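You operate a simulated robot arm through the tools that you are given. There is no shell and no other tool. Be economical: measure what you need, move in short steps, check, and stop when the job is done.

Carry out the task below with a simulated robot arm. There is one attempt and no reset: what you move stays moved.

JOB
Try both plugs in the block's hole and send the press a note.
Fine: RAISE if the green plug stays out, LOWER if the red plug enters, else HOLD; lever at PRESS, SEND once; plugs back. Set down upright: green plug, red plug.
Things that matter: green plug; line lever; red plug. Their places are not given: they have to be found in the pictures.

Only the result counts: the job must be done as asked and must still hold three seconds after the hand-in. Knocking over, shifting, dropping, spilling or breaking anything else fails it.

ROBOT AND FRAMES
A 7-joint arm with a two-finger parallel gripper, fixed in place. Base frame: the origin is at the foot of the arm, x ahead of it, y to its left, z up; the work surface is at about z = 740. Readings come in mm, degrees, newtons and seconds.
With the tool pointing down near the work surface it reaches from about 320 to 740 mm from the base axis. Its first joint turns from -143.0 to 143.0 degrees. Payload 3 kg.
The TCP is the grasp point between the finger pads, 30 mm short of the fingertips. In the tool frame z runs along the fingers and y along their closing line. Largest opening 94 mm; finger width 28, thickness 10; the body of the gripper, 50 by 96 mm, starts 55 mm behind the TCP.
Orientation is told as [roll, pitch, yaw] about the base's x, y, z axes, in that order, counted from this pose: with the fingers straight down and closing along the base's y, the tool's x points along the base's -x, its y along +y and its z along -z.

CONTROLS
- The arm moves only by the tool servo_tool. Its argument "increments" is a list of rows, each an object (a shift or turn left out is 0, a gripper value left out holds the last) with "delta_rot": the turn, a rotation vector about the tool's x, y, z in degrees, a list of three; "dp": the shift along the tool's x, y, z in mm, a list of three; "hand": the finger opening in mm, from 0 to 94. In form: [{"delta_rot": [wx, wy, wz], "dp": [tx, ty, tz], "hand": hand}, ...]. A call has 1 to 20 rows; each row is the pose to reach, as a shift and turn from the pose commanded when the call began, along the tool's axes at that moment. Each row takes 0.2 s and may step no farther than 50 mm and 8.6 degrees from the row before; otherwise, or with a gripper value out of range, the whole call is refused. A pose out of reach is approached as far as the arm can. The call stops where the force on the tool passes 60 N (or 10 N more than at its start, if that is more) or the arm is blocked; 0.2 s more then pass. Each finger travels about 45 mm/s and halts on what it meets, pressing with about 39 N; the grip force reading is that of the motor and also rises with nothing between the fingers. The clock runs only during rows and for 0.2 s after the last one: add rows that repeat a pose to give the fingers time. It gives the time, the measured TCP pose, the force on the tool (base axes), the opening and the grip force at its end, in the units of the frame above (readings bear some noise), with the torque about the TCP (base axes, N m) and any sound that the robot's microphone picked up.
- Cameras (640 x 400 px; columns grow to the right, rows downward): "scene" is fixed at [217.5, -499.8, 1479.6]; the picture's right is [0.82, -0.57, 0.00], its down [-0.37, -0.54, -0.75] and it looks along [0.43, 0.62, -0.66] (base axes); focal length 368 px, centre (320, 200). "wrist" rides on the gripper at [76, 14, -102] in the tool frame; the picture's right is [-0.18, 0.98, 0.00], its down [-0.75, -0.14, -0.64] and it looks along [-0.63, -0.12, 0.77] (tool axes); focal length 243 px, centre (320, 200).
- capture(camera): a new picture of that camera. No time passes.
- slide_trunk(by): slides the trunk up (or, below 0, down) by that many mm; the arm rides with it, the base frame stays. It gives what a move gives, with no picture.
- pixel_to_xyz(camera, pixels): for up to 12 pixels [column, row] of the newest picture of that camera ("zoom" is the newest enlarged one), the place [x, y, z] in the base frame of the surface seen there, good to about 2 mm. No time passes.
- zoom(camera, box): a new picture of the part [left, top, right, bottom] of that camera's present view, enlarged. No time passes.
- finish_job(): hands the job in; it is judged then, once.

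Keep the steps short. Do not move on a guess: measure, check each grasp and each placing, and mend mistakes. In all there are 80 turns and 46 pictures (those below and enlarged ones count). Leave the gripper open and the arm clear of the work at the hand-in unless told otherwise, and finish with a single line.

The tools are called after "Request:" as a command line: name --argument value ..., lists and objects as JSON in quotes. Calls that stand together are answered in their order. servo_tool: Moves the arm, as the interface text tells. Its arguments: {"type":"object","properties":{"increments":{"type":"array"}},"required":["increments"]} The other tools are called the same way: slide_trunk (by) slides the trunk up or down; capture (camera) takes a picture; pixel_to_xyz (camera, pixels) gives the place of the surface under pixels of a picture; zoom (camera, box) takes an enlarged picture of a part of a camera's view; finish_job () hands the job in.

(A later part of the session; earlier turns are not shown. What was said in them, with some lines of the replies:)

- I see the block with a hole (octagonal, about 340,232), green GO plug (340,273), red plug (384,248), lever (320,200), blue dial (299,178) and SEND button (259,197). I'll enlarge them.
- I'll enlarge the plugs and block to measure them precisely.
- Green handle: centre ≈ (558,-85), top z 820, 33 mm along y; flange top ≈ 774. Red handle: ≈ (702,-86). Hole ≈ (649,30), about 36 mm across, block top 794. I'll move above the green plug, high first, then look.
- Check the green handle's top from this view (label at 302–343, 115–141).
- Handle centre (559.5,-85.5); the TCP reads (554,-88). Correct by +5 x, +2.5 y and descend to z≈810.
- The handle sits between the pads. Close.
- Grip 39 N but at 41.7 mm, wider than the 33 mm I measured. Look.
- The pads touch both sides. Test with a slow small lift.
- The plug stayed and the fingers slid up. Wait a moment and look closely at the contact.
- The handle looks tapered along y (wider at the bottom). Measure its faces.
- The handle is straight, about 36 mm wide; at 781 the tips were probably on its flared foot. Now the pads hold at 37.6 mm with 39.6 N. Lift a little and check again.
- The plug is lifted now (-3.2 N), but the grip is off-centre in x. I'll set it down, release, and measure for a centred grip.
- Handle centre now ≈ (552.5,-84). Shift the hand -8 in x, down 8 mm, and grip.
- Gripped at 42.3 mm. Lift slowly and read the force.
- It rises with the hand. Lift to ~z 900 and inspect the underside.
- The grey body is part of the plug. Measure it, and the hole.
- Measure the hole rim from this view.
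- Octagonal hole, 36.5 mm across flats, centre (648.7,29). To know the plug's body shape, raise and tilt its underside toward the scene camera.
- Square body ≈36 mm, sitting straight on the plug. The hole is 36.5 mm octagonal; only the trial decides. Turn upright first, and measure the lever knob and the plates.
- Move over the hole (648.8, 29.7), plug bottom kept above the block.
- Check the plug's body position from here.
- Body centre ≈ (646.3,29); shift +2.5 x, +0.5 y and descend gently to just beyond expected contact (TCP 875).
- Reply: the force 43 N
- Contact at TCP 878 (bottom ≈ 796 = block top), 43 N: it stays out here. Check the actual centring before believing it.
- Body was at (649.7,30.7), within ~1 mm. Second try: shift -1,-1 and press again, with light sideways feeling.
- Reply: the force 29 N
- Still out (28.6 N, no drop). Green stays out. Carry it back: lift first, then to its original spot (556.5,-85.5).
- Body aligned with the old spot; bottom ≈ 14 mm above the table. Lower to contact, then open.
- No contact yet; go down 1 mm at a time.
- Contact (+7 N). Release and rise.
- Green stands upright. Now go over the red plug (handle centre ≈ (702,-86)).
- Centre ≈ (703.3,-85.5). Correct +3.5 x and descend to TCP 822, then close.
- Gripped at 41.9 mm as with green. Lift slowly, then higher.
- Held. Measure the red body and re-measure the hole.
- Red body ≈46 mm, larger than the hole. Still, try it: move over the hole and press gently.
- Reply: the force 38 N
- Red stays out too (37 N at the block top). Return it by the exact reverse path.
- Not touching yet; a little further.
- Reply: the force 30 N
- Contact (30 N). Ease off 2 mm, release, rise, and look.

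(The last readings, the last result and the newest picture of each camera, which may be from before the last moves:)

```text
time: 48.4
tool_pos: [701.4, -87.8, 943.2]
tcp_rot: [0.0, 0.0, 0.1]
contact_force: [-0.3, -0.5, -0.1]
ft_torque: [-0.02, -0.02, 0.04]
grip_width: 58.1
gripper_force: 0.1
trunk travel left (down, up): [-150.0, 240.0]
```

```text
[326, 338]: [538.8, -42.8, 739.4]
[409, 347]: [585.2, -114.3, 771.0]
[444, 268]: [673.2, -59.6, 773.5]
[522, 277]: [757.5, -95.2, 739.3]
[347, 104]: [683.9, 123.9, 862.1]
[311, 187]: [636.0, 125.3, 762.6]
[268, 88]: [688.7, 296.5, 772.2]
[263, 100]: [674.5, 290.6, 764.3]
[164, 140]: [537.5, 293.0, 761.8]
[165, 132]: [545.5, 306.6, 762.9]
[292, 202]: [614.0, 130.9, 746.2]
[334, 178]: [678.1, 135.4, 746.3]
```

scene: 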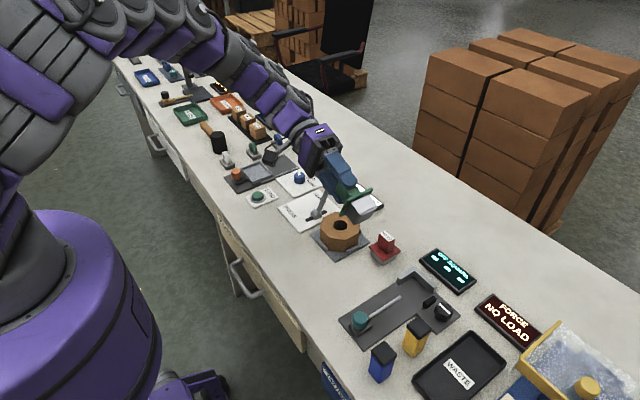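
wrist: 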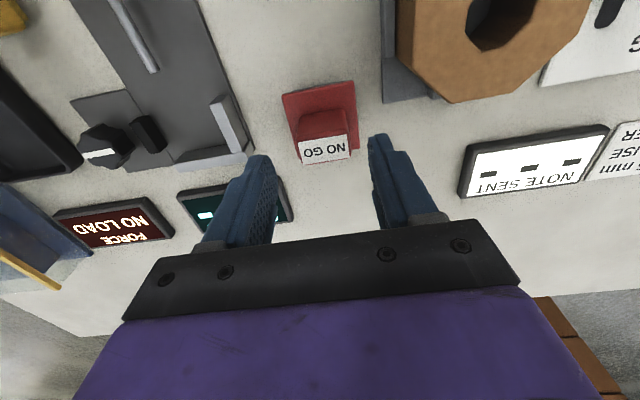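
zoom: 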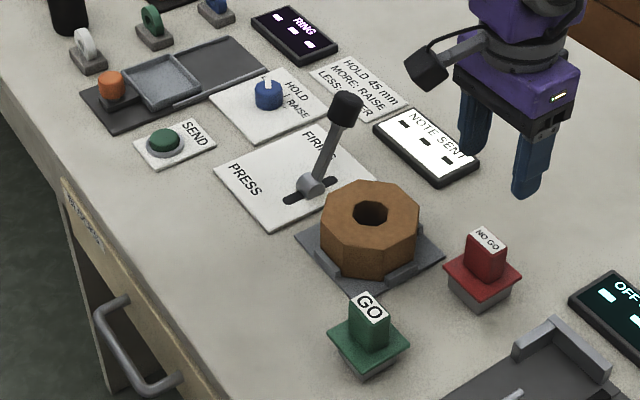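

Both plugs stand as in the first picture. Now the dial (≈(689,297)). Move near it, high, and look.

Request:
servo_tool --increments '[{"dp": [5, 40, -25]}, {"dp": [10, 80, -35]}, {"dp": [15, 120, -35]}, {"dp": [20, 160, -35]}, {"dp": [25, 200, -35]}, {"dp": [28, 240, -35]}, {"dp": [30, 280, -35]}, {"dp": [30, 320, -35]}, {"dp": [30, 360, -35]}, {"dp": [30, 384, -20]}, {"dp": [30, 384, 20]}, {"dp": [30, 384, 40]}, {"dp": [30, 384, 40]}]'

Request:
capture --camera "wrist"

```text
time: 51.2
tool_pos: [674.5, 296.0, 902.2]
tcp_rot: [-0.1, 0.0, 0.0]
contact_force: [-0.1, 0.0, 0.6]
ft_torque: [0.01, -0.01, 0.01]
grip_width: 58.2
gripper_force: 0.0
trunk travel left (down, up): [-150.0, 240.0]
```

```text
16 pictures are left
```

wrist: 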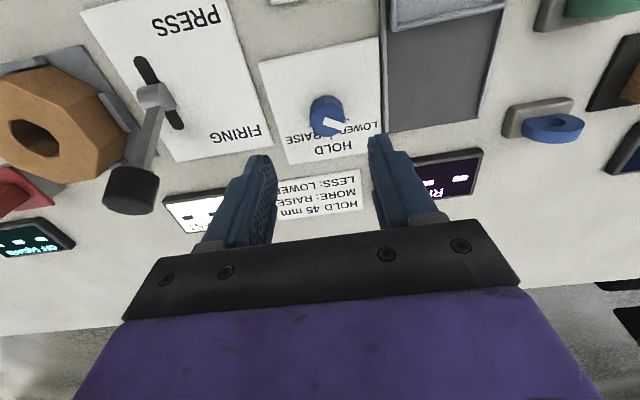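

Request:
zoom --camera "wrist" --box '[270, 70, 390, 170]'

Request:
pixel_to_xyz --camera "zoom" --pixels '[[290, 170], [308, 255], [352, 205], [330, 165], [384, 230], [300, 210], [210, 190], [330, 250], [310, 320], [480, 310], [150, 350], [375, 215]]'

```text
4.00 times, centred on (330, 120) of wrist
```

zoom: 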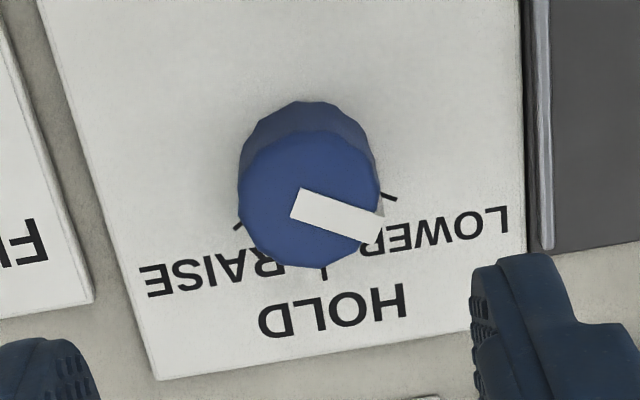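

```text
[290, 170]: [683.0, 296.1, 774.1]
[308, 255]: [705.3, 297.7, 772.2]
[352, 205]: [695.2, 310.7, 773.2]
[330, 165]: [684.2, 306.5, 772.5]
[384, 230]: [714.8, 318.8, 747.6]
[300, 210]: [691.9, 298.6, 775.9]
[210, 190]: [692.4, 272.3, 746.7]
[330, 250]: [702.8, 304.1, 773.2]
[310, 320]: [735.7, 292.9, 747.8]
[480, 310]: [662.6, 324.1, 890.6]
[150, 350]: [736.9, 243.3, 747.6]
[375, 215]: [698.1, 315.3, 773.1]
```

The dial points at LOWER (about +60° from HOLD); RAISE is the other side. Dial centre ≈ (690,300), top 773. Measure ticks and the rail, and test reach above it with the hand at yaw +60.

Request:
pixel_to_xyz --camera "zoom" --pixels '[[390, 197], [324, 274], [237, 226], [242, 185], [378, 185], [310, 132], [310, 267], [540, 150], [545, 240], [575, 200]]'

Request:
servo_tool --increments '[{"dp": [-5, 1, 10], "delta_rot": [0, 0, -8]}, {"dp": [-10, 2, 20], "delta_rot": [0, 0, -16]}, {"dp": [-15.5, 4, 30], "delta_rot": [0, 0, -24]}, {"dp": [-15.5, 4, 40], "delta_rot": [0, 0, -32]}, {"dp": [-15.5, 4, 50], "delta_rot": [0, 0, -40]}, {"dp": [-15.5, 4, 60], "delta_rot": [0, 0, -48], "hand": 50}, {"dp": [-15.5, 4, 70], "delta_rot": [0, 0, -54], "hand": 50}, {"dp": [-15.5, 4, 80], "delta_rot": [0, 0, -60], "hand": 50}, {"dp": [-15.5, 4, 80], "delta_rot": [0, 0, -60]}]'

Request:
capture --camera "wrist"

```text
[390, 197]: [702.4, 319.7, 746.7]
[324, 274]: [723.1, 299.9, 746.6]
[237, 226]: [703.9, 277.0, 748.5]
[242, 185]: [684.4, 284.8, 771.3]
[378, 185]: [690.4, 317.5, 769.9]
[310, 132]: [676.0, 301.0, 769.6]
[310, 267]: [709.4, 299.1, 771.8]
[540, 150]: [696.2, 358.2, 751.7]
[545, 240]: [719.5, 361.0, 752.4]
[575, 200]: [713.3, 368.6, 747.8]
```

```text
time: 53.2
tool_pos: [690.0, 300.8, 825.2]
tcp_rot: [0.0, 0.0, 60.0]
contact_force: [-0.4, 0.0, -1.2]
ft_torque: [-0.05, 0.0, -0.02]
grip_width: 50.1
gripper_force: 0.0
out of reach, approached as far as the arm can: row 8
trunk travel left (down, up): [-150.0, 240.0]
```

```text
14 pictures are left
```

wrist: 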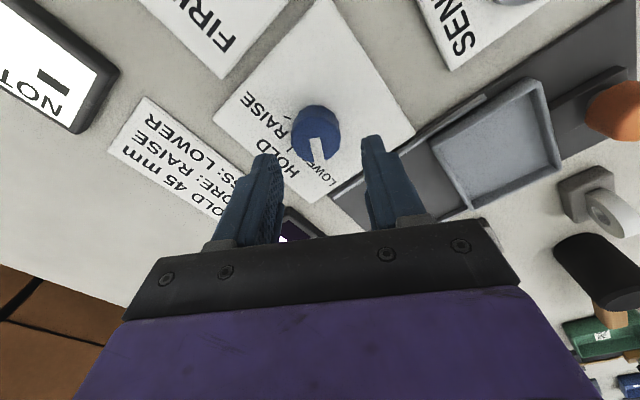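

Out of reach stopped it at z 825; lower the trunk 43 mm, which carries the hand straight down onto the dial (tips ≈752).

Request:
slide_trunk --by -30

Request:
capture --camera "wrist"

```text
time: 54.0
tool_pos: [690.7, 301.4, 796.1]
tcp_rot: [0.0, 0.0, 60.0]
contact_force: [0.2, 0.1, 0.1]
ft_torque: [0.0, -0.01, -0.01]
grip_width: 50.3
gripper_force: 0.0
trunk travel left (down, up): [-120.0, 270.0]
```

```text
13 pictures are left
```

wrist: 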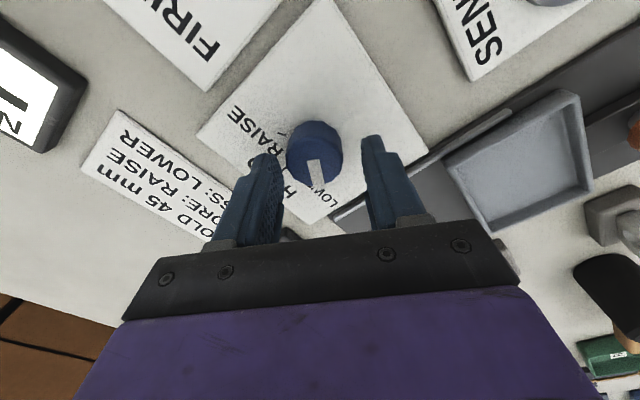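

Request:
pixel_to_xyz --camera "wrist" --pixels '[[288, 152], [341, 155], [315, 135], [314, 158], [318, 182], [312, 185]]'

Request:
slide_trunk --by -14

```text
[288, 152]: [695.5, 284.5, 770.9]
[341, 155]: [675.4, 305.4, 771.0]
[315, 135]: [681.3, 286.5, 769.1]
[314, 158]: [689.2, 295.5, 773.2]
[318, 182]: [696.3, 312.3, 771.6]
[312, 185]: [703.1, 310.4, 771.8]
```

```text
time: 54.6
tool_pos: [689.6, 302.1, 779.7]
tcp_rot: [0.0, 0.0, 59.8]
contact_force: [-0.2, -0.2, 0.0]
ft_torque: [0.03, -0.03, 0.0]
grip_width: 50.0
gripper_force: 0.2
trunk travel left (down, up): [-106.0, 284.0]
```

TCP is within 2 mm of the dial axis (690.5,299). Trim and close.

Request:
servo_tool --increments '[{"dp": [1.5, -1.4, 0]}, {"dp": [1.5, -1.4, 0], "hand": 20}, {"dp": [1.5, -1.4, 0], "hand": 20}, {"dp": [1.5, -1.4, 0], "hand": 20}, {"dp": [1.5, -1.4, 0], "hand": 20}]'

```text
time: 55.8
tool_pos: [692.6, 299.5, 783.0]
tcp_rot: [-0.1, -0.1, 59.9]
contact_force: [17.3, -2.8, 8.4]
ft_torque: [-0.1, 0.08, -0.03]
grip_width: 35.7
gripper_force: 45.0
trunk travel left (down, up): [-106.0, 284.0]
```

Gripped (35.7 mm). Relieve the side force slightly and turn toward RAISE; first 60°, then check.

Request:
servo_tool --increments '[{"dp": [-0.5, -0.8, 0]}, {"dp": [-0.5, -0.8, 0], "delta_rot": [0, 0, 8]}, {"dp": [-0.5, -0.8, 0], "delta_rot": [0, 0, 16]}, {"dp": [-0.5, -0.8, 0], "delta_rot": [0, 0, 24]}, {"dp": [-0.5, -0.8, 0], "delta_rot": [0, 0, 32]}, {"dp": [-0.5, -0.8, 0], "delta_rot": [0, 0, 40]}, {"dp": [-0.5, -0.8, 0], "delta_rot": [0, 0, 48]}, {"dp": [-0.5, -0.8, 0], "delta_rot": [0, 0, 54]}, {"dp": [-0.5, -0.8, 0], "delta_rot": [0, 0, 60]}, {"dp": [-0.5, -0.8, 0], "delta_rot": [0, 0, 60]}]'

Request:
zoom --camera "wrist" --box '[220, 80, 420, 220]'

```text
time: 58.0
tool_pos: [690.3, 299.8, 782.5]
tcp_rot: [0.1, 0.0, -0.1]
contact_force: [33.8, 0.6, 10.0]
ft_torque: [-0.57, -1.51, 0.04]
grip_width: 35.5
gripper_force: 44.6
trunk travel left (down, up): [-106.0, 284.0]
```

```text
2.86 times, centred on (320, 150) of wrist
```

zoom: 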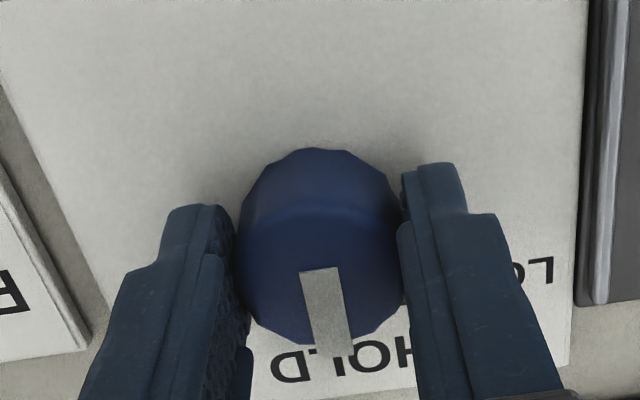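

Dial is now at HOLD. Relieve +x force and turn another 60°.

Request:
servo_tool --increments '[{"dp": [-1.5, 0, 0]}, {"dp": [-2, 0, 0], "delta_rot": [0, 0, 8]}, {"dp": [-2, 0, 0], "delta_rot": [0, 0, 16]}, {"dp": [-2, 0, 0], "delta_rot": [0, 0, 24]}, {"dp": [-2, 0, 0], "delta_rot": [0, 0, 32]}, {"dp": [-2, 0, 0], "delta_rot": [0, 0, 40]}, {"dp": [-2, 0, 0], "delta_rot": [0, 0, 48]}, {"dp": [-2, 0, 0], "delta_rot": [0, 0, 54]}, {"dp": [-2, 0, 0], "delta_rot": [0, 0, 60]}, {"dp": [-2, 0, 0], "delta_rot": [0, 0, 60]}]'

```text
time: 60.2
tool_pos: [691.1, 300.4, 781.3]
tcp_rot: [-0.2, 0.1, -60.1]
contact_force: [6.1, 20.5, -5.6]
ft_torque: [-0.41, -1.07, 0.0]
grip_width: 35.9
gripper_force: 44.8
out of reach, approached as far as the arm can: row 2, 3, 9, 10
trunk travel left (down, up): [-106.0, 284.0]
```

Turned to -60°. Open, raise with the trunk, and look.

Request:
servo_tool --increments '[{"hand": 52}, {"hand": 52}, {"hand": 52}, {"hand": 52}]'

Request:
slide_trunk --by 44

Request:
capture --camera "wrist"

```text
time: 61.2
tool_pos: [690.6, 298.8, 784.5]
tcp_rot: [0.0, 0.0, -60.0]
contact_force: [-0.4, 0.3, 0.5]
ft_torque: [0.0, -0.03, 0.02]
grip_width: 52.0
gripper_force: 0.1
trunk travel left (down, up): [-106.0, 284.0]
```

```text
time: 62.0
tool_pos: [691.2, 299.6, 827.8]
tcp_rot: [0.1, 0.0, -60.1]
contact_force: [0.2, -0.7, -0.3]
ft_torque: [0.04, 0.01, -0.01]
grip_width: 52.2
gripper_force: 0.2
trunk travel left (down, up): [-150.0, 240.0]
```

```text
11 pictures are left
```

wrist: 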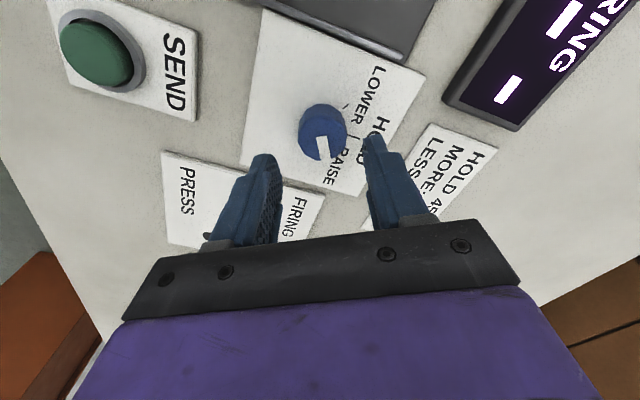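

Pointer now at RAISE. Rise, straighten yaw and close the fingers.

Request:
servo_tool --increments '[{"dp": [0, 0, -15]}, {"dp": [0, 0, -30], "delta_rot": [0, 0, -8]}, {"dp": [0, 0, -50], "delta_rot": [0, 0, -16]}, {"dp": [0, 0, -70], "delta_rot": [0, 0, -24]}, {"dp": [0, 0, -90], "delta_rot": [0, 0, -32], "hand": 0}, {"dp": [0, 0, -105], "delta_rot": [0, 0, -40], "hand": 0}, {"dp": [0, 0, -105], "delta_rot": [0, 0, -48], "hand": 0}, {"dp": [0, 0, -105], "delta_rot": [0, 0, -54], "hand": 0}, {"dp": [0, 0, -105], "delta_rot": [0, 0, -60], "hand": 0}, {"dp": [0, 0, -105], "delta_rot": [0, 0, -60], "hand": 0}]'

Request:
zoom --camera "scene" --box '[240, 140, 400, 240]'

Request:
pixel_to_xyz --camera "zoom" --pixels '[[295, 140], [280, 150], [320, 150], [300, 155], [300, 120]]'

```text
time: 64.2
tool_pos: [688.2, 298.9, 934.7]
tcp_rot: [0.0, 0.0, 0.0]
contact_force: [-0.1, 0.9, -0.5]
ft_torque: [-0.03, -0.01, -0.03]
grip_width: 0.0
gripper_force: 33.3
trunk travel left (down, up): [-150.0, 240.0]
```

```text
4.00 times, centred on (320, 190) of scene
```

zoom: 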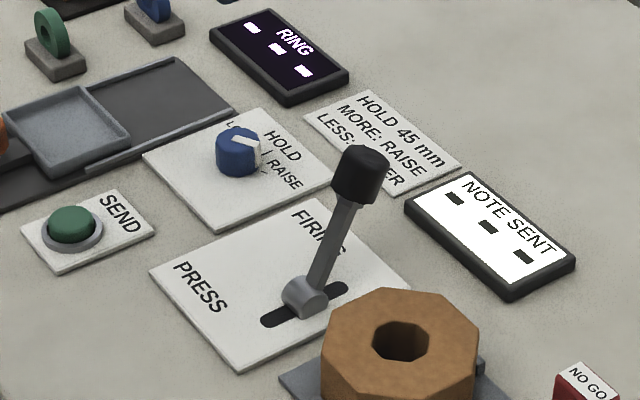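

```text
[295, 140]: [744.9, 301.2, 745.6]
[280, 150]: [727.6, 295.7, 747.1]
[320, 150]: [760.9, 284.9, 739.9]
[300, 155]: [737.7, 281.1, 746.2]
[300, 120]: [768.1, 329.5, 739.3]
```

Verify the pointer direction numerically.

Request:
zoom --camera "scene" --box '[280, 160, 325, 190]'

```text
13.33 times, centred on (302, 175) of scene
```

zoom: 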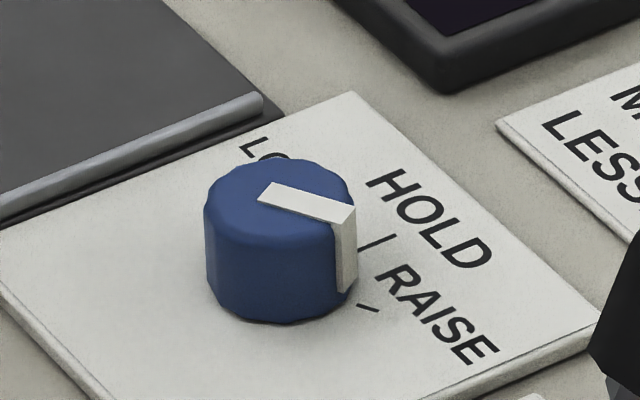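

Request:
pixel_to_xyz --camera "zoom" --pixels '[[271, 192], [343, 214], [345, 270], [345, 285], [367, 308], [376, 242], [240, 200], [280, 215], [338, 205], [265, 200]]'

```text
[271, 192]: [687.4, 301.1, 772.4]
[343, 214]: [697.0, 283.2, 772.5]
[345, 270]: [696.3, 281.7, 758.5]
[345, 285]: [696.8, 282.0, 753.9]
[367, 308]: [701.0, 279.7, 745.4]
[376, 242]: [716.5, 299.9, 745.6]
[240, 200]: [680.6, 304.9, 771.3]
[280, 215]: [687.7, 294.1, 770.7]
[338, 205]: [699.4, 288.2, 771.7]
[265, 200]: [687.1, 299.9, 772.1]
```

Pointer ≈ -57°, on the RAISE tick (-59°). Now to the far side of the lever knob (686,127,858): go to (725,127), then down.

Request:
servo_tool --increments '[{"dp": [-9, -43, 0]}, {"dp": [-18, -86, 0]}, {"dp": [-30, -129, 0]}, {"dp": [-38, -172, 0]}, {"dp": [-38, -172, 20]}, {"dp": [-38, -172, 40]}, {"dp": [-38, -172, 59]}, {"dp": [-38, -172, 59]}]'

Request:
capture --camera "wrist"

```text
time: 66.0
tool_pos: [727.2, 128.7, 873.0]
tcp_rot: [0.0, -0.2, -0.1]
contact_force: [4.6, -1.3, 1.8]
ft_torque: [-0.01, -0.05, 0.0]
grip_width: 0.3
gripper_force: 32.8
trunk travel left (down, up): [-150.0, 240.0]
```

```text
8 pictures are left
```

wrist: 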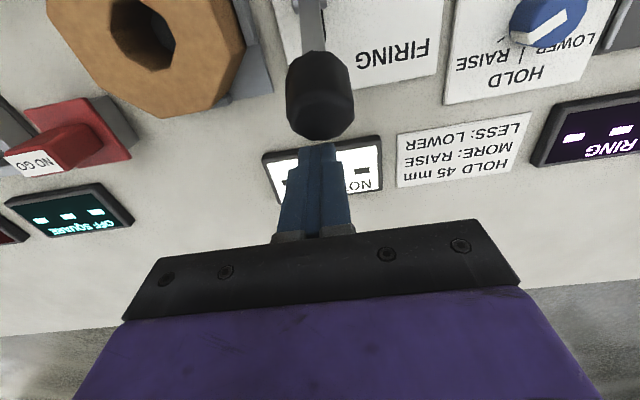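

Fingers are right behind the knob. Push toward PRESS (-x) 90 mm in small steps.

Request:
servo_tool --increments '[{"dp": [8, -1, 0]}, {"dp": [16, -1, 0]}, {"dp": [24, -1, 0]}, {"dp": [32, -1, 0]}, {"dp": [40, -1, 0]}, {"dp": [48, -1, 0]}, {"dp": [56, -1, 0]}, {"dp": [64, -1, 0]}, {"dp": [72, -1, 0]}, {"dp": [80, -1, 0]}, {"dp": [88, -1, 0]}, {"dp": [92, -1, 0]}, {"dp": [92, -1, 0]}]'

Request:
capture --camera "wrist"

```text
time: 68.8
tool_pos: [637.6, 125.8, 872.4]
tcp_rot: [0.2, -0.2, -0.1]
contact_force: [21.5, 1.8, -1.6]
ft_torque: [0.07, -0.69, -0.22]
grip_width: 0.1
gripper_force: 32.8
trunk travel left (down, up): [-150.0, 240.0]
```

```text
7 pictures are left
```

wrist: 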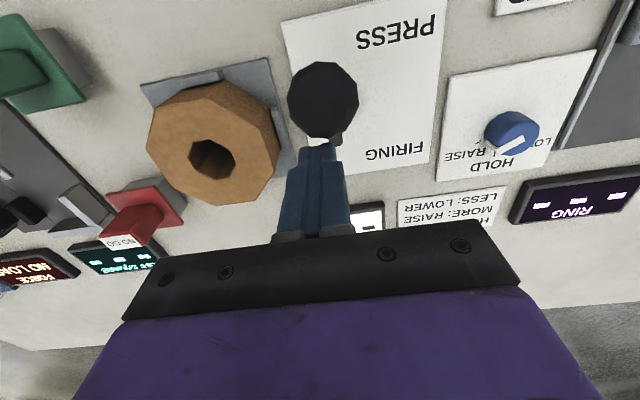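

Request:
pixel_to_xyz --camera "wrist" --pixels '[[322, 98], [322, 70], [322, 130]]'

Request:
servo_tool --increments '[{"dp": [4, 0, 0]}, {"dp": [8, 0, 0]}, {"dp": [12, 0, 0]}, {"dp": [16, 0, 0]}, {"dp": [20, 0, 0]}, {"dp": [20, 0, 0]}]'

```text
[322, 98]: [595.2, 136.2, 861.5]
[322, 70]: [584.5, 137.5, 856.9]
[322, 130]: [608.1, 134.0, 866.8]
```

```text
time: 69.5
tool_pos: [630.0, 125.1, 883.2]
tcp_rot: [0.4, -2.0, -0.2]
contact_force: [35.7, -2.0, 1.1]
ft_torque: [-0.04, -1.07, -0.31]
grip_width: 0.1
gripper_force: 32.9
trunk travel left (down, up): [-150.0, 240.0]
stopped in row 3: the force on the tool passed its limit at 64 N (the readings are from after the stop); the commanded pose is now the measured one
```

End stop reached (64 N). Back off, rise, and look.

Request:
servo_tool --increments '[{"dp": [-12, 0, 0]}, {"dp": [-35, 0, -5]}, {"dp": [-40, 0, -45], "hand": 0}, {"dp": [-40, 0, -70]}, {"dp": [-40, 0, -70]}]'

Request:
zoom --camera "scene" --box '[220, 120, 420, 290]'

Request:
pixel_to_xyz --camera "zoom" --pixels '[[187, 150], [187, 143], [190, 138], [180, 148], [170, 150]]'

```text
time: 70.7
tool_pos: [662.2, 125.9, 951.7]
tcp_rot: [0.3, -1.1, -0.2]
contact_force: [-0.9, -0.8, -0.5]
ft_torque: [0.03, -0.02, -0.02]
grip_width: 0.0
gripper_force: 33.4
trunk travel left (down, up): [-150.0, 240.0]
```

```text
2.35 times, centred on (320, 205) of scene
```

zoom: 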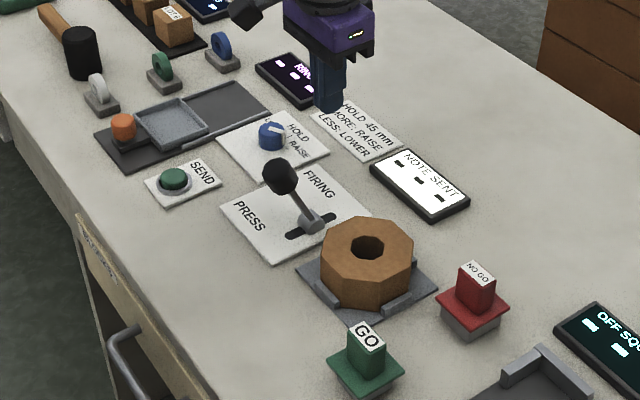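

```text
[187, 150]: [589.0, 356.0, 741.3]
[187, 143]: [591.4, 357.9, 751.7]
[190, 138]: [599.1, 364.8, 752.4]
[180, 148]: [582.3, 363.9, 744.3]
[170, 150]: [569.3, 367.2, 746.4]
```

Lever is on the PRESS side, dial on RAISE. Measure the SEND button.

Request:
pixel_to_xyz --camera "zoom" --pixels '[[174, 176], [174, 170], [164, 176], [185, 176], [174, 182], [160, 183], [282, 170], [296, 175]]'

```text
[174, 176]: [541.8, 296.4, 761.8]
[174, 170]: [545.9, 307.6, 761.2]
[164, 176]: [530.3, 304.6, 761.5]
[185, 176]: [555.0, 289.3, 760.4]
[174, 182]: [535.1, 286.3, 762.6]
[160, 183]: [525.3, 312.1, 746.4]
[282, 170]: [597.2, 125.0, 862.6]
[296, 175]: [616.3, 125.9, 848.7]
```

Button centre (541.8,297), top 762. Move above it with closed fingers.

Request:
servo_tool --increments '[{"dp": [20, 35, 0]}, {"dp": [45, 70, 0]}, {"dp": [75, 110, 0]}, {"dp": [105, 150, 10]}, {"dp": [120, 171, 45]}, {"dp": [120, 171, 90]}, {"dp": [120, 171, 125]}, {"dp": [120, 171, 140]}, {"dp": [120, 171, 140]}]'

Request:
capture --camera "wrist"

```text
refused: row 4 steps farther than a row can; nothing moved
```

```text
5 pictures are left
```

wrist: 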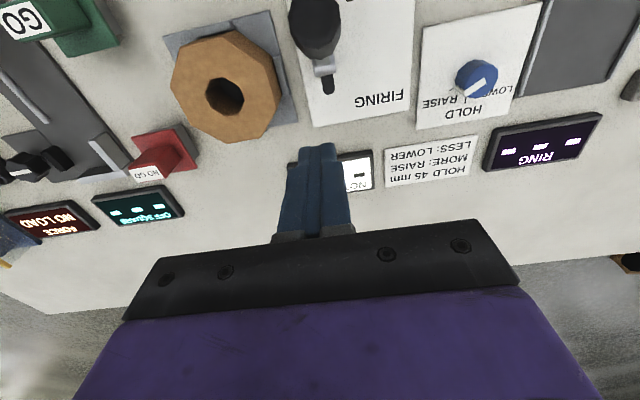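

Refused for a too-large step; redo with smaller steps.

Request:
servo_tool --increments '[{"dp": [20, 35, 0]}, {"dp": [45, 70, 0]}, {"dp": [70, 105, 0]}, {"dp": [95, 140, 5]}, {"dp": [120, 171, 20]}, {"dp": [120, 171, 60]}, {"dp": [120, 171, 100]}, {"dp": [120, 171, 130]}, {"dp": [120, 171, 140]}, {"dp": [120, 171, 140]}]'

Request:
capture --camera "wrist"

```text
time: 72.9
tool_pos: [548.9, 298.3, 808.0]
tcp_rot: [0.2, -1.2, -0.2]
contact_force: [0.1, -0.6, -0.4]
ft_torque: [0.0, 0.01, 0.03]
grip_width: 0.0
gripper_force: 33.2
trunk travel left (down, up): [-150.0, 240.0]
```

```text
4 pictures are left
```

wrist: 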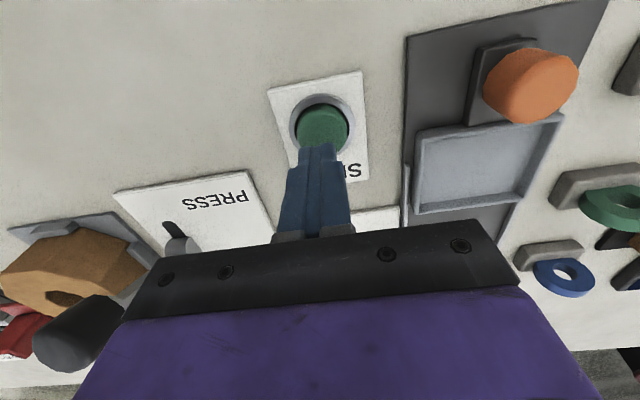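

Shift -7 in x, then press down ~6 mm past touch and lift in the same call.

Request:
servo_tool --increments '[{"dp": [7, -1, 4]}, {"dp": [7, -1, 10]}, {"dp": [7, -1, 15]}, {"dp": [7, -1, 18]}, {"dp": [7, -1, 20]}, {"dp": [7, -1, 22]}, {"dp": [7, -1, 22]}]'

```text
time: 74.5
tool_pos: [541.4, 296.8, 787.6]
tcp_rot: [0.2, -1.2, -0.1]
contact_force: [-1.4, 2.4, 3.3]
ft_torque: [0.04, 0.06, 0.0]
grip_width: 0.0
gripper_force: 32.7
trunk travel left (down, up): [-150.0, 240.0]
heard: click
```

A click was heard: the button worked. Lift straight up and check the display.

Request:
servo_tool --increments '[{"dp": [0, 0, -15]}, {"dp": [0, 0, -50]}, {"dp": [0, 0, -95]}, {"dp": [0, 0, -130]}, {"dp": [0, 0, -130], "hand": 60}, {"dp": [0, 0, -130], "hand": 60}, {"dp": [0, 0, -130], "hand": 60}, {"dp": [0, 0, -130], "hand": 60}]'

Request:
zoom --camera "scene" --box '[230, 140, 420, 290]'

```text
time: 76.3
tool_pos: [541.8, 295.0, 916.5]
tcp_rot: [0.3, -1.2, -0.1]
contact_force: [-0.6, 0.1, 0.3]
ft_torque: [0.02, -0.01, 0.01]
grip_width: 59.7
gripper_force: 0.0
trunk travel left (down, up): [-150.0, 240.0]
```

```text
2.67 times, centred on (325, 215) of scene
```

zoom: 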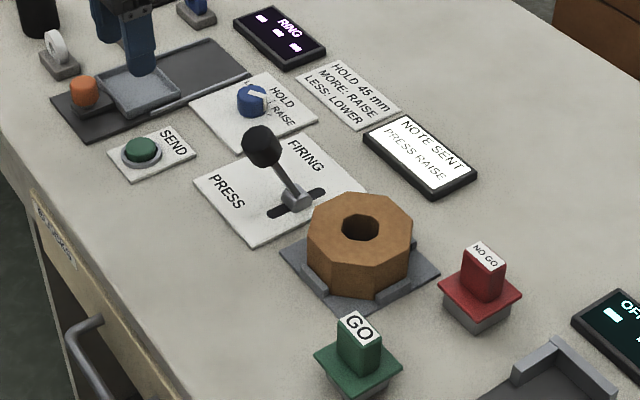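

The display reads "NOTE SENT – PRESS RAISE". Last check of the plugs' places.

Request:
pixel_to_xyz --camera "zoom" --pixels '[[317, 357], [400, 362], [354, 396], [441, 289], [519, 296], [475, 317], [358, 328], [484, 254]]'

```text
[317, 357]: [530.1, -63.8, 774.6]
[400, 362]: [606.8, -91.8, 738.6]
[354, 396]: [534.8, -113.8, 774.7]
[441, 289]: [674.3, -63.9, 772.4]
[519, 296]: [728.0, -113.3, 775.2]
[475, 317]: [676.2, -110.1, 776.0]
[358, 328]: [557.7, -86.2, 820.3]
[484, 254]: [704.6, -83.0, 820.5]
```

Both plugs are upright at their original spots, and the gripper is open and clear of the work.

Request:
finish_job

```text
The job is handed in.
```

Both plugs stayed out of the hole, so I set RAISE, moved the lever to PRESS and pressed SEND once; the display reads "NOTE SENT – PRESS RAISE", and both plugs are back upright in their places.
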